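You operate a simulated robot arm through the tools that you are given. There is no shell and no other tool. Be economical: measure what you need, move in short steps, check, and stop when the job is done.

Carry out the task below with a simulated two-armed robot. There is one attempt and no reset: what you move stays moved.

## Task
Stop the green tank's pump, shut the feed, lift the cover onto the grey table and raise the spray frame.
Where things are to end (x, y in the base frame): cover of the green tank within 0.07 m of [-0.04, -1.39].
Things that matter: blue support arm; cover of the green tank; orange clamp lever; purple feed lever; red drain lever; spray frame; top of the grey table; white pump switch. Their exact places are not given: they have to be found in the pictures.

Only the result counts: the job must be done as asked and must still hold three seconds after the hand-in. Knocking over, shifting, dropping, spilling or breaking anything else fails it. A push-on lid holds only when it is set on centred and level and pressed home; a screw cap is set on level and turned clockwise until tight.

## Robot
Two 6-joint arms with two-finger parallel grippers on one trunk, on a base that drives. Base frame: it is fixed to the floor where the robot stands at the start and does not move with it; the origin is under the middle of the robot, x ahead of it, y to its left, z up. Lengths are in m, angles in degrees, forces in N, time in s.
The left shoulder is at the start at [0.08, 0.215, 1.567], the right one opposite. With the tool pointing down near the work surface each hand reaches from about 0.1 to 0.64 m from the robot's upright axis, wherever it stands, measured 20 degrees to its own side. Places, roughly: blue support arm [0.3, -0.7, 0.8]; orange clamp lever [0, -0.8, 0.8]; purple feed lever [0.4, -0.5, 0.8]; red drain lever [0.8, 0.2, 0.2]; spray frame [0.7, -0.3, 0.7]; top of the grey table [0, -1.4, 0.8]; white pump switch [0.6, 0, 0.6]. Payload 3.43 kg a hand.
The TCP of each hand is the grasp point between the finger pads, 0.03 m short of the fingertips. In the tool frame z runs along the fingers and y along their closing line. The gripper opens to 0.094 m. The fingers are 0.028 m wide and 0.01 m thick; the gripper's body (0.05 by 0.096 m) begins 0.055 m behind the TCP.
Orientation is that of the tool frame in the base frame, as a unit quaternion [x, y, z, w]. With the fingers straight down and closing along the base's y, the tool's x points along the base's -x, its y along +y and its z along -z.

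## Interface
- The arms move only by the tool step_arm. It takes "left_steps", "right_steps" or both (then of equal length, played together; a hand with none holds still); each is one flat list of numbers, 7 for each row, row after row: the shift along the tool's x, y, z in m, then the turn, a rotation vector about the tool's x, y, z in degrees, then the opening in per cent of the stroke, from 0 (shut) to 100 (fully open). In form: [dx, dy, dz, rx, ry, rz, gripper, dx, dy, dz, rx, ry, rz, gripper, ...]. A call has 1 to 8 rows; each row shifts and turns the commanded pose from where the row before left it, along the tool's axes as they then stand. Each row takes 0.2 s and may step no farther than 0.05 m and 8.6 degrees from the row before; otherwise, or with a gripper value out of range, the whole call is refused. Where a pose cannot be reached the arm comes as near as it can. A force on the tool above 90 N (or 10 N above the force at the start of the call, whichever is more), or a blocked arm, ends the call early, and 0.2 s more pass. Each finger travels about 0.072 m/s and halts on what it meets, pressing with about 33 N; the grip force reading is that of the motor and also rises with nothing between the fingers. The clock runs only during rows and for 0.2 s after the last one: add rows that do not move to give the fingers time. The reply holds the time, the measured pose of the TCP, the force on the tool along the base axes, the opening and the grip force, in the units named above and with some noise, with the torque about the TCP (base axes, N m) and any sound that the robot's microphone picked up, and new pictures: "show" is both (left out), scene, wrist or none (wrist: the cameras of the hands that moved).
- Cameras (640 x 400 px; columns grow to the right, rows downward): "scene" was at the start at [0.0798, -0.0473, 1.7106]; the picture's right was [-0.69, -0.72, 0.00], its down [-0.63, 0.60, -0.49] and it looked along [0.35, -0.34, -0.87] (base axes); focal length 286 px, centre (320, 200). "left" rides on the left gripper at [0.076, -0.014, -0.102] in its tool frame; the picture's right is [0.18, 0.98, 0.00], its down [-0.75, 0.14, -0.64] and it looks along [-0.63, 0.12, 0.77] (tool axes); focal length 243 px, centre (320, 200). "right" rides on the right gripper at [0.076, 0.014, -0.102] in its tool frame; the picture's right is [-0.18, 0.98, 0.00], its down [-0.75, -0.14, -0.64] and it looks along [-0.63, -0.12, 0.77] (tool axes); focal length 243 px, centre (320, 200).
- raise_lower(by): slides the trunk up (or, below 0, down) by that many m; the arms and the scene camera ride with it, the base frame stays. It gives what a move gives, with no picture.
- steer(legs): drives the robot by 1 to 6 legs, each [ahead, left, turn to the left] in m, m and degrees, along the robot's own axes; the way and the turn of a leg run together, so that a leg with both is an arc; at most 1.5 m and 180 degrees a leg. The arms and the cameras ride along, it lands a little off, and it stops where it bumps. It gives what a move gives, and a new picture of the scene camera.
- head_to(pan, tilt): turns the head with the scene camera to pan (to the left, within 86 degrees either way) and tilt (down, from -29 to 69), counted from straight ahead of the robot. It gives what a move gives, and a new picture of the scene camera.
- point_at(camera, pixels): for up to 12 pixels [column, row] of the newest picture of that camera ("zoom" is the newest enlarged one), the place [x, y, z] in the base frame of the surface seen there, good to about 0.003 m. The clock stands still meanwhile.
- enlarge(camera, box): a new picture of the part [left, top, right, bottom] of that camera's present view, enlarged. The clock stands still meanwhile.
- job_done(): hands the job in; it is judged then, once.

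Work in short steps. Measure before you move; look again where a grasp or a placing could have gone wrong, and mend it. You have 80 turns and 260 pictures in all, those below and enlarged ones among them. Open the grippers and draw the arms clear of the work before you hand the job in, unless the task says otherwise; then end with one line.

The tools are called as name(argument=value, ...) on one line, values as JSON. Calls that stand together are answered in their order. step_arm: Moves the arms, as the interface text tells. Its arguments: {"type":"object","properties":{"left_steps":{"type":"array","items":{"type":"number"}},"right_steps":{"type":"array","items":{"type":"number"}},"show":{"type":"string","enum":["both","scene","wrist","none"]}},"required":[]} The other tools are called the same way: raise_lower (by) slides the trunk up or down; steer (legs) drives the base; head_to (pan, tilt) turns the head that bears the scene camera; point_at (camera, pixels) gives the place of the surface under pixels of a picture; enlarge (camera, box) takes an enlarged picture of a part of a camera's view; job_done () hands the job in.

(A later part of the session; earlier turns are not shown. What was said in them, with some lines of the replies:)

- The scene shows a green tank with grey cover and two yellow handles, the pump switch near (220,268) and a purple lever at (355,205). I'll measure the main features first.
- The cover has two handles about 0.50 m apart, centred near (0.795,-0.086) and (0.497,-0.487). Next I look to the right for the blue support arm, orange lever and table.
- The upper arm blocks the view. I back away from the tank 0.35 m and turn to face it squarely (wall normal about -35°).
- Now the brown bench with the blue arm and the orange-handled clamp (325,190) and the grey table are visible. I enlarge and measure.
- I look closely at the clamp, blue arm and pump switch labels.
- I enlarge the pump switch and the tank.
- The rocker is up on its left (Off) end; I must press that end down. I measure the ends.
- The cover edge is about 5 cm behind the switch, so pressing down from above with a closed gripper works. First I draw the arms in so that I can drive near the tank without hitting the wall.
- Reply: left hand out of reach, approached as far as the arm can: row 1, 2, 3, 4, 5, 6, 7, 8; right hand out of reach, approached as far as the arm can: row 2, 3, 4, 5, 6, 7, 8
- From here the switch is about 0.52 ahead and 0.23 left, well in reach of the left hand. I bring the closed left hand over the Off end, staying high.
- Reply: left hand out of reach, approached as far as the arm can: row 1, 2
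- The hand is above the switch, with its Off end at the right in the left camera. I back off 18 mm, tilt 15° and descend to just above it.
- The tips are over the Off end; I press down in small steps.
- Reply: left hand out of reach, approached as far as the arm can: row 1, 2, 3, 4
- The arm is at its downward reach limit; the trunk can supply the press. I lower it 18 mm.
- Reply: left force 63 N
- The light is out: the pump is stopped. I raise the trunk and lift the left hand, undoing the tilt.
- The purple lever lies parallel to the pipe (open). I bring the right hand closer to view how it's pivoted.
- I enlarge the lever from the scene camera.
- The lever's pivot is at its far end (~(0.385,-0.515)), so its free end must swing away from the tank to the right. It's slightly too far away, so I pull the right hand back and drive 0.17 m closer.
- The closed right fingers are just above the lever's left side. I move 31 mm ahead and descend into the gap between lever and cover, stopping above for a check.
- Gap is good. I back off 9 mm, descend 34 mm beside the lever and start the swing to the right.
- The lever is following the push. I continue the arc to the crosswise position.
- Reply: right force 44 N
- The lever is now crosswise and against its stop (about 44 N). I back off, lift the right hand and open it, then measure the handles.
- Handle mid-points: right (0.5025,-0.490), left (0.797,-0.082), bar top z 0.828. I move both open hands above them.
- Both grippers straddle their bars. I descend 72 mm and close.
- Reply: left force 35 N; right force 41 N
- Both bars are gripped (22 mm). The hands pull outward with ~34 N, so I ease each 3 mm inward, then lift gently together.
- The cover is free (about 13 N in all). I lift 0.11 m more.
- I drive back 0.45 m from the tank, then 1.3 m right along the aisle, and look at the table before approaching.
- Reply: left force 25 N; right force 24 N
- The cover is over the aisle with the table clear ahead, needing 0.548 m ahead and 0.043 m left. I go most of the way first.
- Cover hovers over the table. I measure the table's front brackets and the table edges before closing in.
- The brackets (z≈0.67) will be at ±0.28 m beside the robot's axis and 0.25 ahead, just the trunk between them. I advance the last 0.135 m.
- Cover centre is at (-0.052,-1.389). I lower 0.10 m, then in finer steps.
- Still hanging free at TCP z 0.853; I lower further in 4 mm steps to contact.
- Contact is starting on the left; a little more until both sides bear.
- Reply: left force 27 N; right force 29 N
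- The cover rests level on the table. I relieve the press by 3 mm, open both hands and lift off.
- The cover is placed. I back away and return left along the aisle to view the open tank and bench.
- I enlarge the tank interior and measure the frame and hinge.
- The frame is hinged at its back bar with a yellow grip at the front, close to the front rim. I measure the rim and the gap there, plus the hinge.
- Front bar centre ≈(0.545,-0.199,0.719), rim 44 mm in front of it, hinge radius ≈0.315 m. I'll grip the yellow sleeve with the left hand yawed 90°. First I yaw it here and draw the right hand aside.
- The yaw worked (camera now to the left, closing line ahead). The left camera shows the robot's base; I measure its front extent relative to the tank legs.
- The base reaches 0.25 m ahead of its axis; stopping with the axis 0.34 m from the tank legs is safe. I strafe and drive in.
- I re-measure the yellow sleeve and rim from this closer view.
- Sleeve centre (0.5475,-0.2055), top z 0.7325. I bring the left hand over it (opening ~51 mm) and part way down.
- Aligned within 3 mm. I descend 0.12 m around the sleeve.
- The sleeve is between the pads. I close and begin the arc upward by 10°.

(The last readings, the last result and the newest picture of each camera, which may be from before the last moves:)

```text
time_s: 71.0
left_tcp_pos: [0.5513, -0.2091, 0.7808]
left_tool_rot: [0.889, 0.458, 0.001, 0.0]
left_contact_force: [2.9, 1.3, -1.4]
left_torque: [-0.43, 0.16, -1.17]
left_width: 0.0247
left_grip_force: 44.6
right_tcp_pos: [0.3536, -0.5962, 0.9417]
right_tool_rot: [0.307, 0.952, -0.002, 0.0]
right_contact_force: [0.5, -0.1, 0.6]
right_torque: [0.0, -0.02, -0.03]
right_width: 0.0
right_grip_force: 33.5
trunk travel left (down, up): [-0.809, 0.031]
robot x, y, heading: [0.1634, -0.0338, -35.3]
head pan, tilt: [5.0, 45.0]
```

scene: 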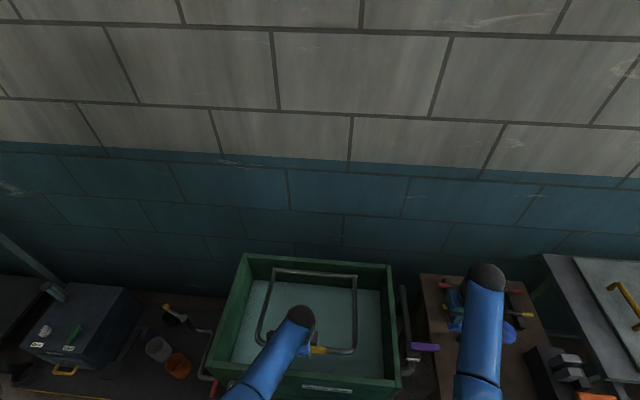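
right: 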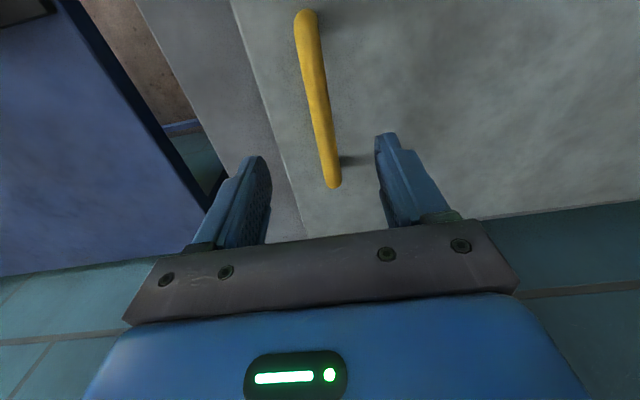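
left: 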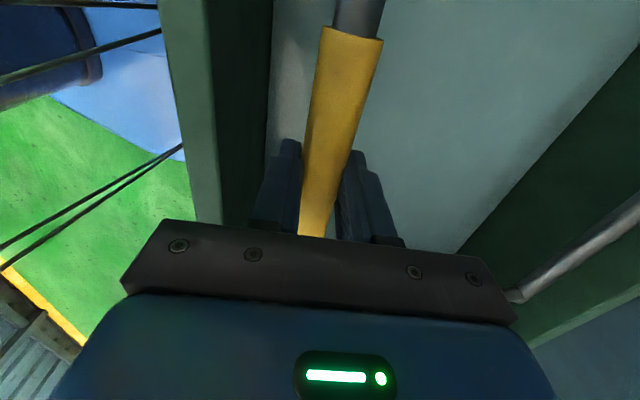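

Light load, frame is following. I continue the arc from 10° to 50°.

step_arm(left_steps=[0, 0.006, -0.0268, 0, 0, 0, 0, 0, 0.0083, -0.0262, 0, 0, 0, 0, 0, 0.0105, -0.0254, 0, 0, 0, 0, 0, 0.0127, -0.0244, 0, 0, 0, 0, 0, 0.0147, -0.0232, 0, 0, 0, 0, 0, 0.0168, -0.0218, 0, 0, 0, 0, 0, 0.0186, -0.0203, 0, 0, 0, 0, 0, 0.0203, -0.0186, 0, 0, 0, 0], show="both")

```text
time_s: 72.8
left_tcp_pos: [0.6402, -0.2744, 0.9682]
left_tool_rot: [0.889, 0.458, 0.001, 0.001]
left_contact_force: [-3.7, -1.6, 2.9]
left_torque: [-0.46, 0.57, -1.13]
left_width: 0.0249
left_grip_force: 44.9
right_tcp_pos: [0.3527, -0.597, 0.9409]
right_tool_rot: [0.307, 0.952, -0.003, 0.0]
right_contact_force: [-0.4, 0.1, 0.1]
right_torque: [-0.01, 0.0, 0.0]
right_width: 0.0001
right_grip_force: 32.9
trunk travel left (down, up): [-0.809, 0.031]
robot x, y, heading: [0.1619, -0.0361, -35.5]
head pan, tilt: [5.0, 45.0]
```

scene: 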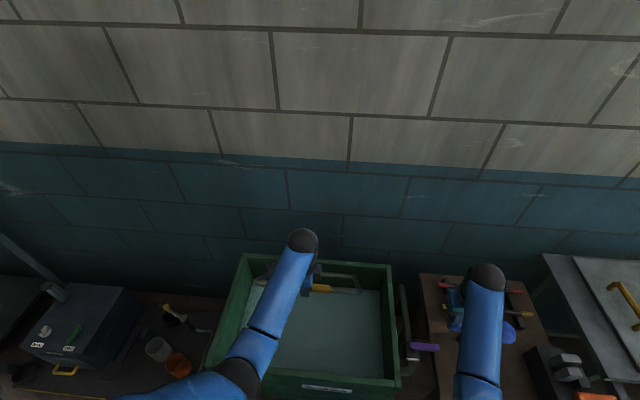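
left: 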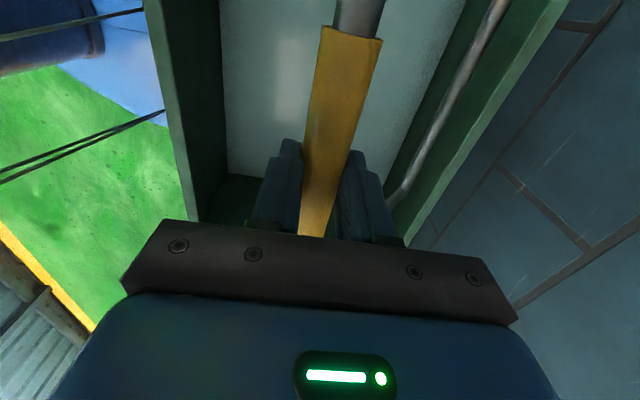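

Still light. I continue 50°→85°, gradually tilting the tool forward for reach.

step_arm(left_steps=[0, 0.0218, -0.0168, -5, 0, 0, 0, 0, 0.0244, -0.0126, -5, 0, 0, 0, 0, 0.0262, -0.0083, -5, 0, 0, 0, 0, 0.0272, -0.0036, -5, 0, 0, 0, 0, 0.0275, 0.0012, -5, 0, 0, 0, 0, 0.0268, 0.0059, -5, 0, 0, 0, 0, 0.0254, 0.0105, 0, 0, 0, 0], show="both")

enlarge(camera="scene", box=[200, 170, 440, 320])

```text
time_s: 74.3
left_tcp_pos: [0.775, -0.37, 1.0371]
left_tool_rot: [0.86, 0.442, 0.118, 0.226]
left_contact_force: [-14.3, 4.2, -12.1]
left_torque: [-0.14, 0.08, -0.85]
left_width: 0.0249
left_grip_force: 44.9
right_tcp_pos: [0.3505, -0.5958, 0.9421]
right_tool_rot: [0.306, 0.952, -0.002, 0.0]
right_contact_force: [-1.1, -0.1, -0.5]
right_torque: [0.01, -0.02, 0.0]
right_width: 0.0
right_grip_force: 33.0
trunk travel left (down, up): [-0.809, 0.031]
robot x, y, heading: [0.1603, -0.0357, -35.7]
head pan, tilt: [5.0, 45.0]
```

scene: 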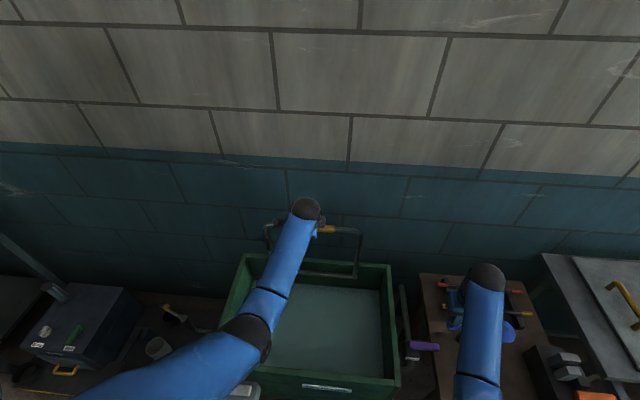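
left: 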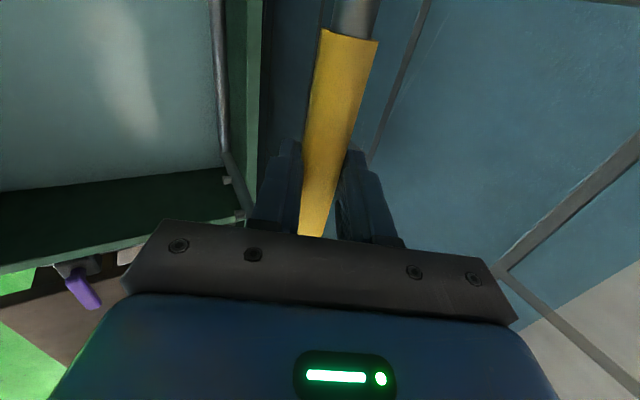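

```text
2.67 times, centred on (320, 245) of scene
```

zoom: 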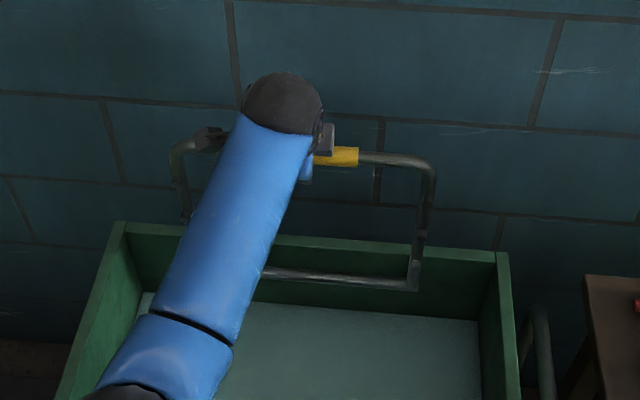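

The frame is at about 86°. I keep going gently past vertical to find whether it rests against a stop.

step_arm(left_steps=[0, 0.0121, 0.0063, 0, 0, 0, 0, 0, 0.0121, 0.0064, 0, 0, 0, 0, 0, 0, 0, 0, 0, 0, 0], show="scene")

```text
time_s: 75.0
left_tcp_pos: [0.7791, -0.3717, 1.0297]
left_tool_rot: [0.866, 0.442, 0.111, 0.204]
left_contact_force: [-60.0, 42.3, 42.3]
left_torque: [0.69, 0.54, -0.17]
left_width: 0.0244
left_grip_force: 45.1
right_tcp_pos: [0.3456, -0.5901, 0.9469]
right_tool_rot: [0.306, 0.952, -0.003, 0.003]
right_contact_force: [0.3, 0.3, -0.6]
right_torque: [0.02, 0.06, -0.03]
right_width: 0.0
right_grip_force: 32.9
trunk travel left (down, up): [-0.809, 0.031]
robot x, y, heading: [0.1598, -0.0356, -35.3]
head pan, tilt: [5.0, 45.0]
stopped in row 3 (left hand): the force on the tool passed its limit at 95 N (the readings are from after the stop); the commanded pose is now the measured one
```

scene: 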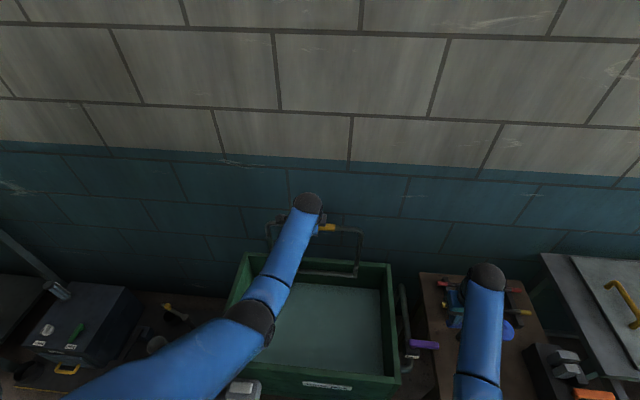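

A stop was met at ~86-88° (force 85 N). I ease back a few mm, then loosen the grip slightly with the fingers caging the bar to see whether the frame stays up by itself.

step_arm(left_steps=[0, -0.003, -0.002, 0, 0, 0, 0, 0, 0, 0, 0, 0, 0, 0], show="none")

step_arm(left_steps=[0, 0, 0, 0, 0, 0, 40, 0, 0, 0, 0, 0, 0, 40, 0, 0, 0, 0, 0, 0, 40], show="wrist")

enlarge(camera="scene", box=[230, 180, 410, 300])

```text
time_s: 75.6
left_tcp_pos: [0.7791, -0.3718, 1.0292]
left_tool_rot: [0.865, 0.443, 0.113, 0.208]
left_contact_force: [-30.8, 19.7, 17.5]
left_torque: [-0.64, 0.87, -0.81]
left_width: 0.0246
left_grip_force: 45.2
right_tcp_pos: [0.3458, -0.5919, 0.9452]
right_tool_rot: [0.306, 0.952, -0.003, 0.004]
right_contact_force: [-1.1, 1.2, 0.3]
right_torque: [0.0, -0.02, -0.01]
right_width: 0.0
right_grip_force: 33.0
trunk travel left (down, up): [-0.809, 0.031]
robot x, y, heading: [0.1592, -0.0356, -35.3]
head pan, tilt: [5.0, 45.0]
```

```text
time_s: 76.4
left_tcp_pos: [0.7859, -0.376, 1.0241]
left_tool_rot: [0.865, 0.444, 0.112, 0.206]
left_contact_force: [-3.1, 3.3, -1.4]
left_torque: [0.09, -0.01, -0.04]
left_width: 0.0404
left_grip_force: 3.3
right_tcp_pos: [0.3519, -0.5929, 0.9414]
right_tool_rot: [0.306, 0.952, -0.002, 0.0]
right_contact_force: [-0.1, -0.8, 0.0]
right_torque: [-0.01, 0.01, -0.01]
right_width: 0.0
right_grip_force: 33.2
trunk travel left (down, up): [-0.809, 0.031]
robot x, y, heading: [0.1602, -0.0354, -35.6]
head pan, tilt: [5.0, 45.0]
```

left: 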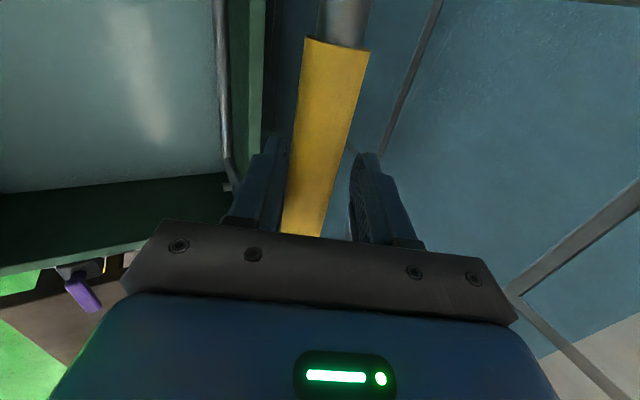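

```text
3.33 times, centred on (320, 240) of scene
```

zoom: 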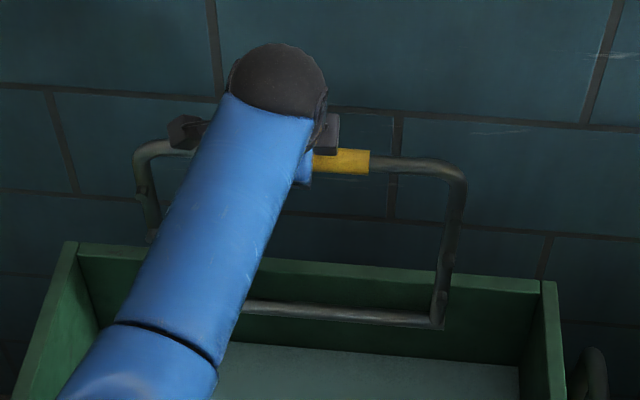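

The bar may be leaning on the front finger (~4 N). I test by moving the caging hand back 20 mm and looking whether the frame follows.

step_arm(left_steps=[0, -0.009, -0.005, 0, 0, 0, 45, 0, -0.009, -0.005, 0, 0, 0, 45, 0, 0, 0, 0, 0, 0, 45], show="both")

enlarge(camera="scene", box=[230, 180, 410, 300])

```text
time_s: 77.2
left_tcp_pos: [0.7712, -0.3652, 1.0257]
left_tool_rot: [0.865, 0.443, 0.111, 0.206]
left_contact_force: [1.0, -0.7, 0.1]
left_torque: [0.03, 0.1, 0.0]
left_width: 0.0434
left_grip_force: 1.0
right_tcp_pos: [0.3512, -0.5956, 0.9415]
right_tool_rot: [0.306, 0.952, -0.002, -0.001]
right_contact_force: [0.1, 0.4, -0.6]
right_torque: [-0.01, 0.0, 0.03]
right_width: 0.0
right_grip_force: 33.2
trunk travel left (down, up): [-0.809, 0.031]
robot x, y, heading: [0.1597, -0.0321, -35.3]
head pan, tilt: [5.0, 45.0]
```

scene: 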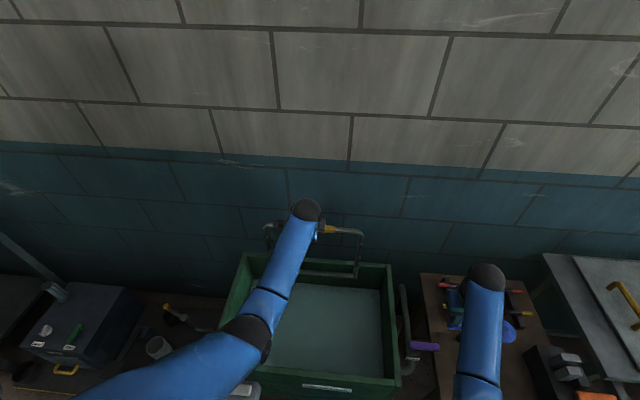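
left: 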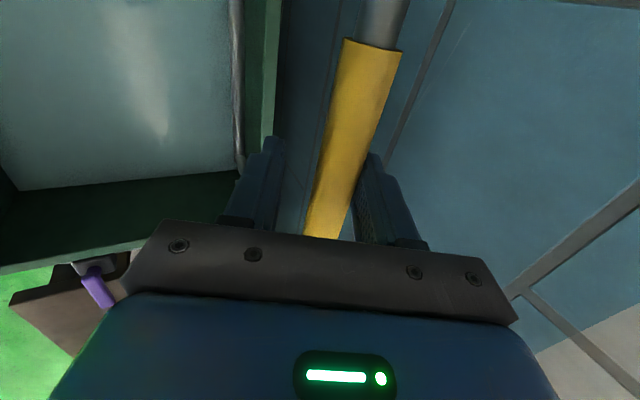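

```text
3.33 times, centred on (320, 240) of scene
```

zoom: 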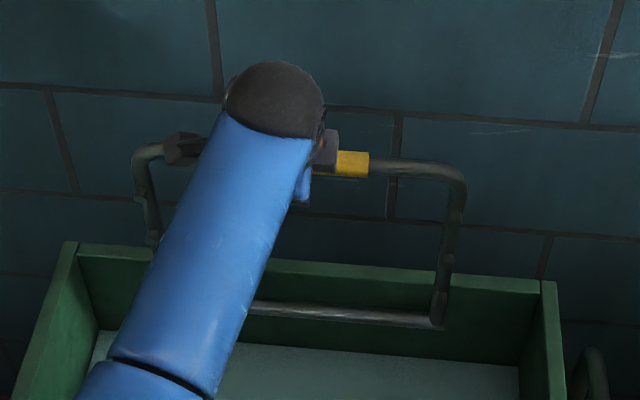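

The frame stayed put while the hand moved (bar now at the rear finger), so it holds itself. I recentre, open and draw back along the tool axis slowly.

step_arm(left_steps=[0, 0.005, 0, 0, 0, 0, 55, 0, 0.003, 0, 0, 0, 0, 70, 0, 0, 0, 0, 0, 0, 70, 0, 0, -0.015, 0, 0, 0, 70, 0, 0, -0.015, 0, 0, 0, 70, 0, 0, 0, 0, 0, 0, 70], show="both")

enlarge(camera="scene", box=[230, 180, 410, 300])

```text
time_s: 78.6
left_tcp_pos: [0.7644, -0.3623, 1.055]
left_tool_rot: [0.865, 0.444, 0.11, 0.205]
left_contact_force: [0.0, 0.1, -0.4]
left_torque: [0.01, -0.02, -0.01]
left_width: 0.0658
left_grip_force: 0.0
right_tcp_pos: [0.3521, -0.5949, 0.9419]
right_tool_rot: [0.306, 0.952, -0.002, 0.0]
right_contact_force: [0.2, 0.8, 0.0]
right_torque: [0.0, -0.01, 0.0]
right_width: 0.0
right_grip_force: 33.2
trunk travel left (down, up): [-0.809, 0.031]
robot x, y, heading: [0.1606, -0.0382, -35.6]
head pan, tilt: [5.0, 45.0]
```

scene: 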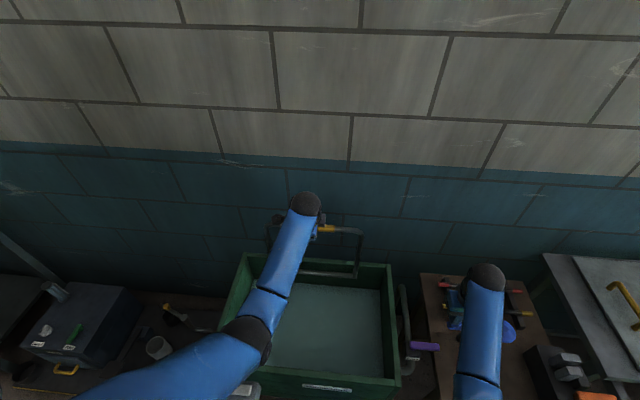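
left: 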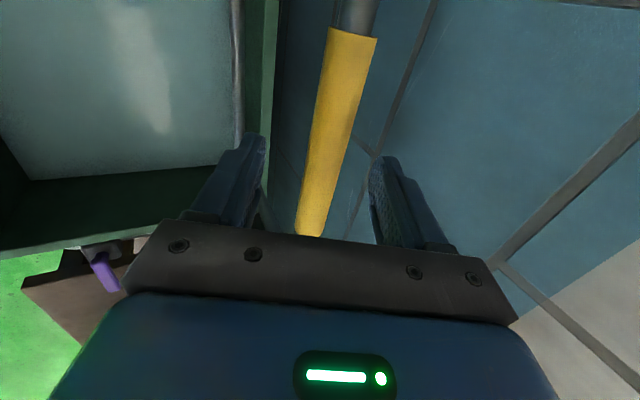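

```text
3.33 times, centred on (320, 240) of scene
```

zoom: 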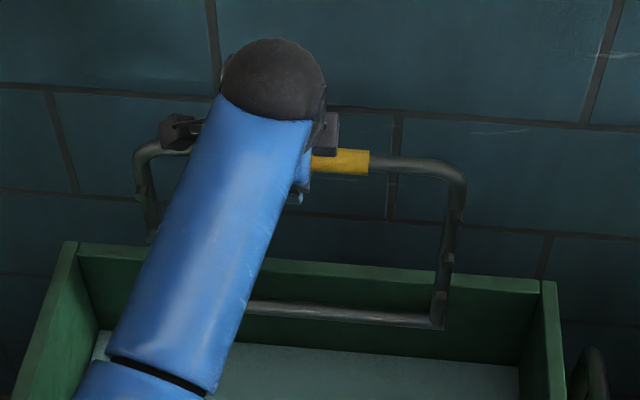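

The bar sits free between the open fingers with no contact force; the frame holds. I measure it and draw the hand out further.

point_at(camera="zoom", pixels=[[345, 160], [420, 168], [440, 300], [350, 312]])

step_arm(left_steps=[0, 0, -0.03, 0, 0, 0, 70, 0, 0, -0.03, 0, 0, 0, 70, 0, -0.03, -0.03, 5, 0, 0, 70, 0, -0.04, -0.01, 5, 0, 0, 70, 0, -0.04, 0, 5, 0, 0, 70, 0, -0.04, 0, 5, 0, 0, 70, 0, -0.04, 0, 4, 0, 0, 70], show="scene")

```text
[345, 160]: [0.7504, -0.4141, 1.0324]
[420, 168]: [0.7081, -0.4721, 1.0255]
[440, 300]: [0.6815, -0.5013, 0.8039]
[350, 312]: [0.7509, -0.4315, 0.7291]
```

```text
time_s: 80.2
left_tcp_pos: [0.5939, -0.2405, 1.0414]
left_tool_rot: [0.888, 0.458, 0.016, 0.024]
left_contact_force: [0.8, -0.6, 0.1]
left_torque: [-0.02, 0.0, -0.04]
left_width: 0.0661
left_grip_force: 0.0
left hand out of reach, approached as far as the arm can: row 6, 7
right_tcp_pos: [0.351, -0.5954, 0.9413]
right_tool_rot: [0.305, 0.952, -0.002, 0.001]
right_contact_force: [-0.1, -0.6, 0.3]
right_torque: [0.02, 0.03, -0.01]
right_width: 0.0
right_grip_force: 33.1
trunk travel left (down, up): [-0.809, 0.031]
robot x, y, heading: [0.1627, -0.0354, -35.6]
head pan, tilt: [5.0, 45.0]
```

scene: 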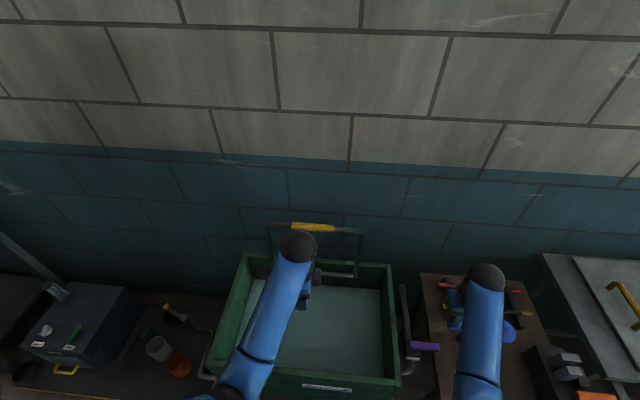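

The frame stands upright. I back the robot away, open the right gripper and check everything.

steer(legs=[[-0.45, 0, 0]])

step_arm(left_steps=[0, 0, 0, 0, 0, 0, 100, 0.03, -0.03, 0, 0, 0, 0, 100, 0.03, -0.03, 0, 0, 0, 0, 100, 0.03, -0.03, 0, 0, 0, 0, 100], right_steps=[0, 0, 0, 0, 0, 0, 40, 0, 0, 0, 0, 0, 0, 80, 0, 0, 0, 0, 0, 0, 100, 0, 0, 0, 0, 0, 0, 100], show="scene")

enlarge(camera="scene", box=[220, 150, 440, 300])

enlarge(camera="scene", box=[400, 150, 640, 310])

```text
time_s: 82.9
left_tcp_pos: [0.2274, 0.0184, 1.0396]
left_tool_rot: [0.89, 0.455, 0.016, 0.022]
left_contact_force: [-0.4, -0.6, 0.4]
left_torque: [0.03, -0.01, -0.01]
left_width: 0.066
left_grip_force: 0.1
right_tcp_pos: [-0.0164, -0.3341, 0.9406]
right_tool_rot: [0.307, 0.952, -0.001, -0.001]
right_contact_force: [0.4, -0.2, 0.1]
right_torque: [-0.03, 0.03, 0.02]
right_width: 0.0
right_grip_force: 32.9
trunk travel left (down, up): [-0.809, 0.031]
robot x, y, heading: [-0.2075, 0.2303, -35.9]
head pan, tilt: [5.0, 45.0]
```

scene: 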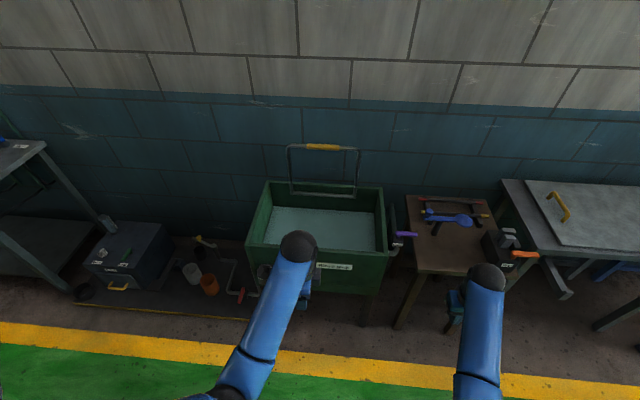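

```text
time_s: 83.9
left_tcp_pos: [0.2045, 0.1455, 1.027]
left_tool_rot: [0.89, 0.456, 0.017, 0.024]
left_contact_force: [-0.3, -0.2, -0.5]
left_torque: [0.01, -0.02, 0.01]
left_width: 0.0941
left_grip_force: 0.0
left hand out of reach, approached as far as the arm can: row 2, 3
right_tcp_pos: [-0.0183, -0.3313, 0.9428]
right_tool_rot: [0.307, 0.952, -0.002, 0.001]
right_contact_force: [0.6, 0.4, -0.7]
right_torque: [-0.02, -0.02, 0.0]
right_width: 0.0941
right_grip_force: 0.1
trunk travel left (down, up): [-0.809, 0.031]
robot x, y, heading: [-0.2031, 0.2288, -35.6]
head pan, tilt: [5.0, 45.0]
```

scene: 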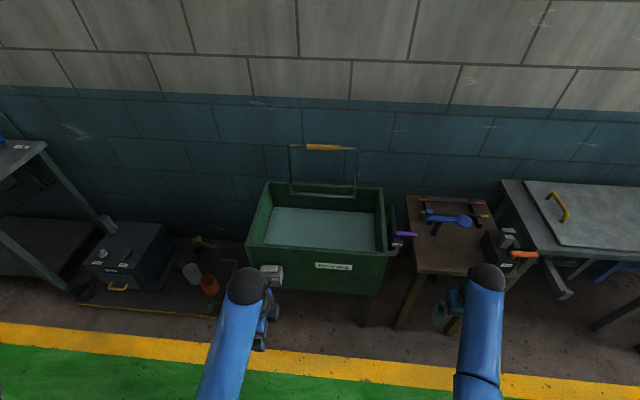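

```text
2.67 times, centred on (330, 225) of scene
```

zoom: 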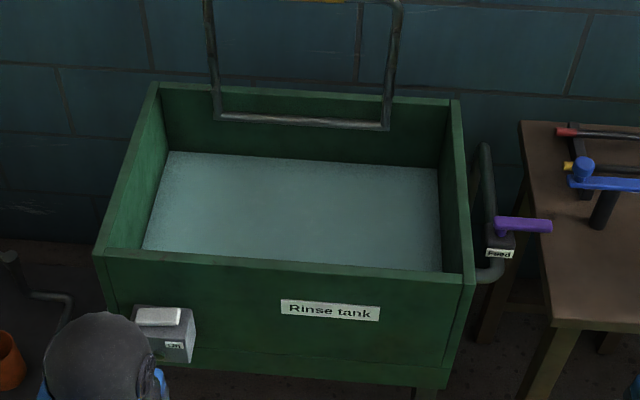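

```text
2.50 times, centred on (520, 230) of scene
```

zoom: 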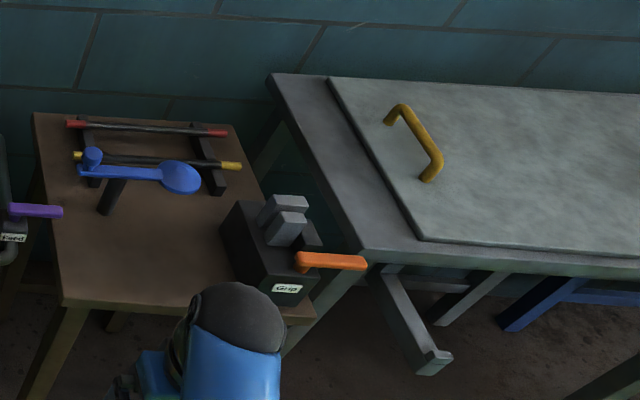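

Frame stands up steadily (bar at (322,147) in both last pictures), feed lever crosswise, pump light out, cover flat on the grey table, hands open and clear. I hand in.

job_done()

```text
The job is handed in.
```

All four steps are done and the job is handed in: the pump is stopped (its light went out), the feed lever is turned crosswise to its stop, the cover lies flat on the grey table about 1 cm from target, and the spray frame is raised to its stop and stays up on its own.
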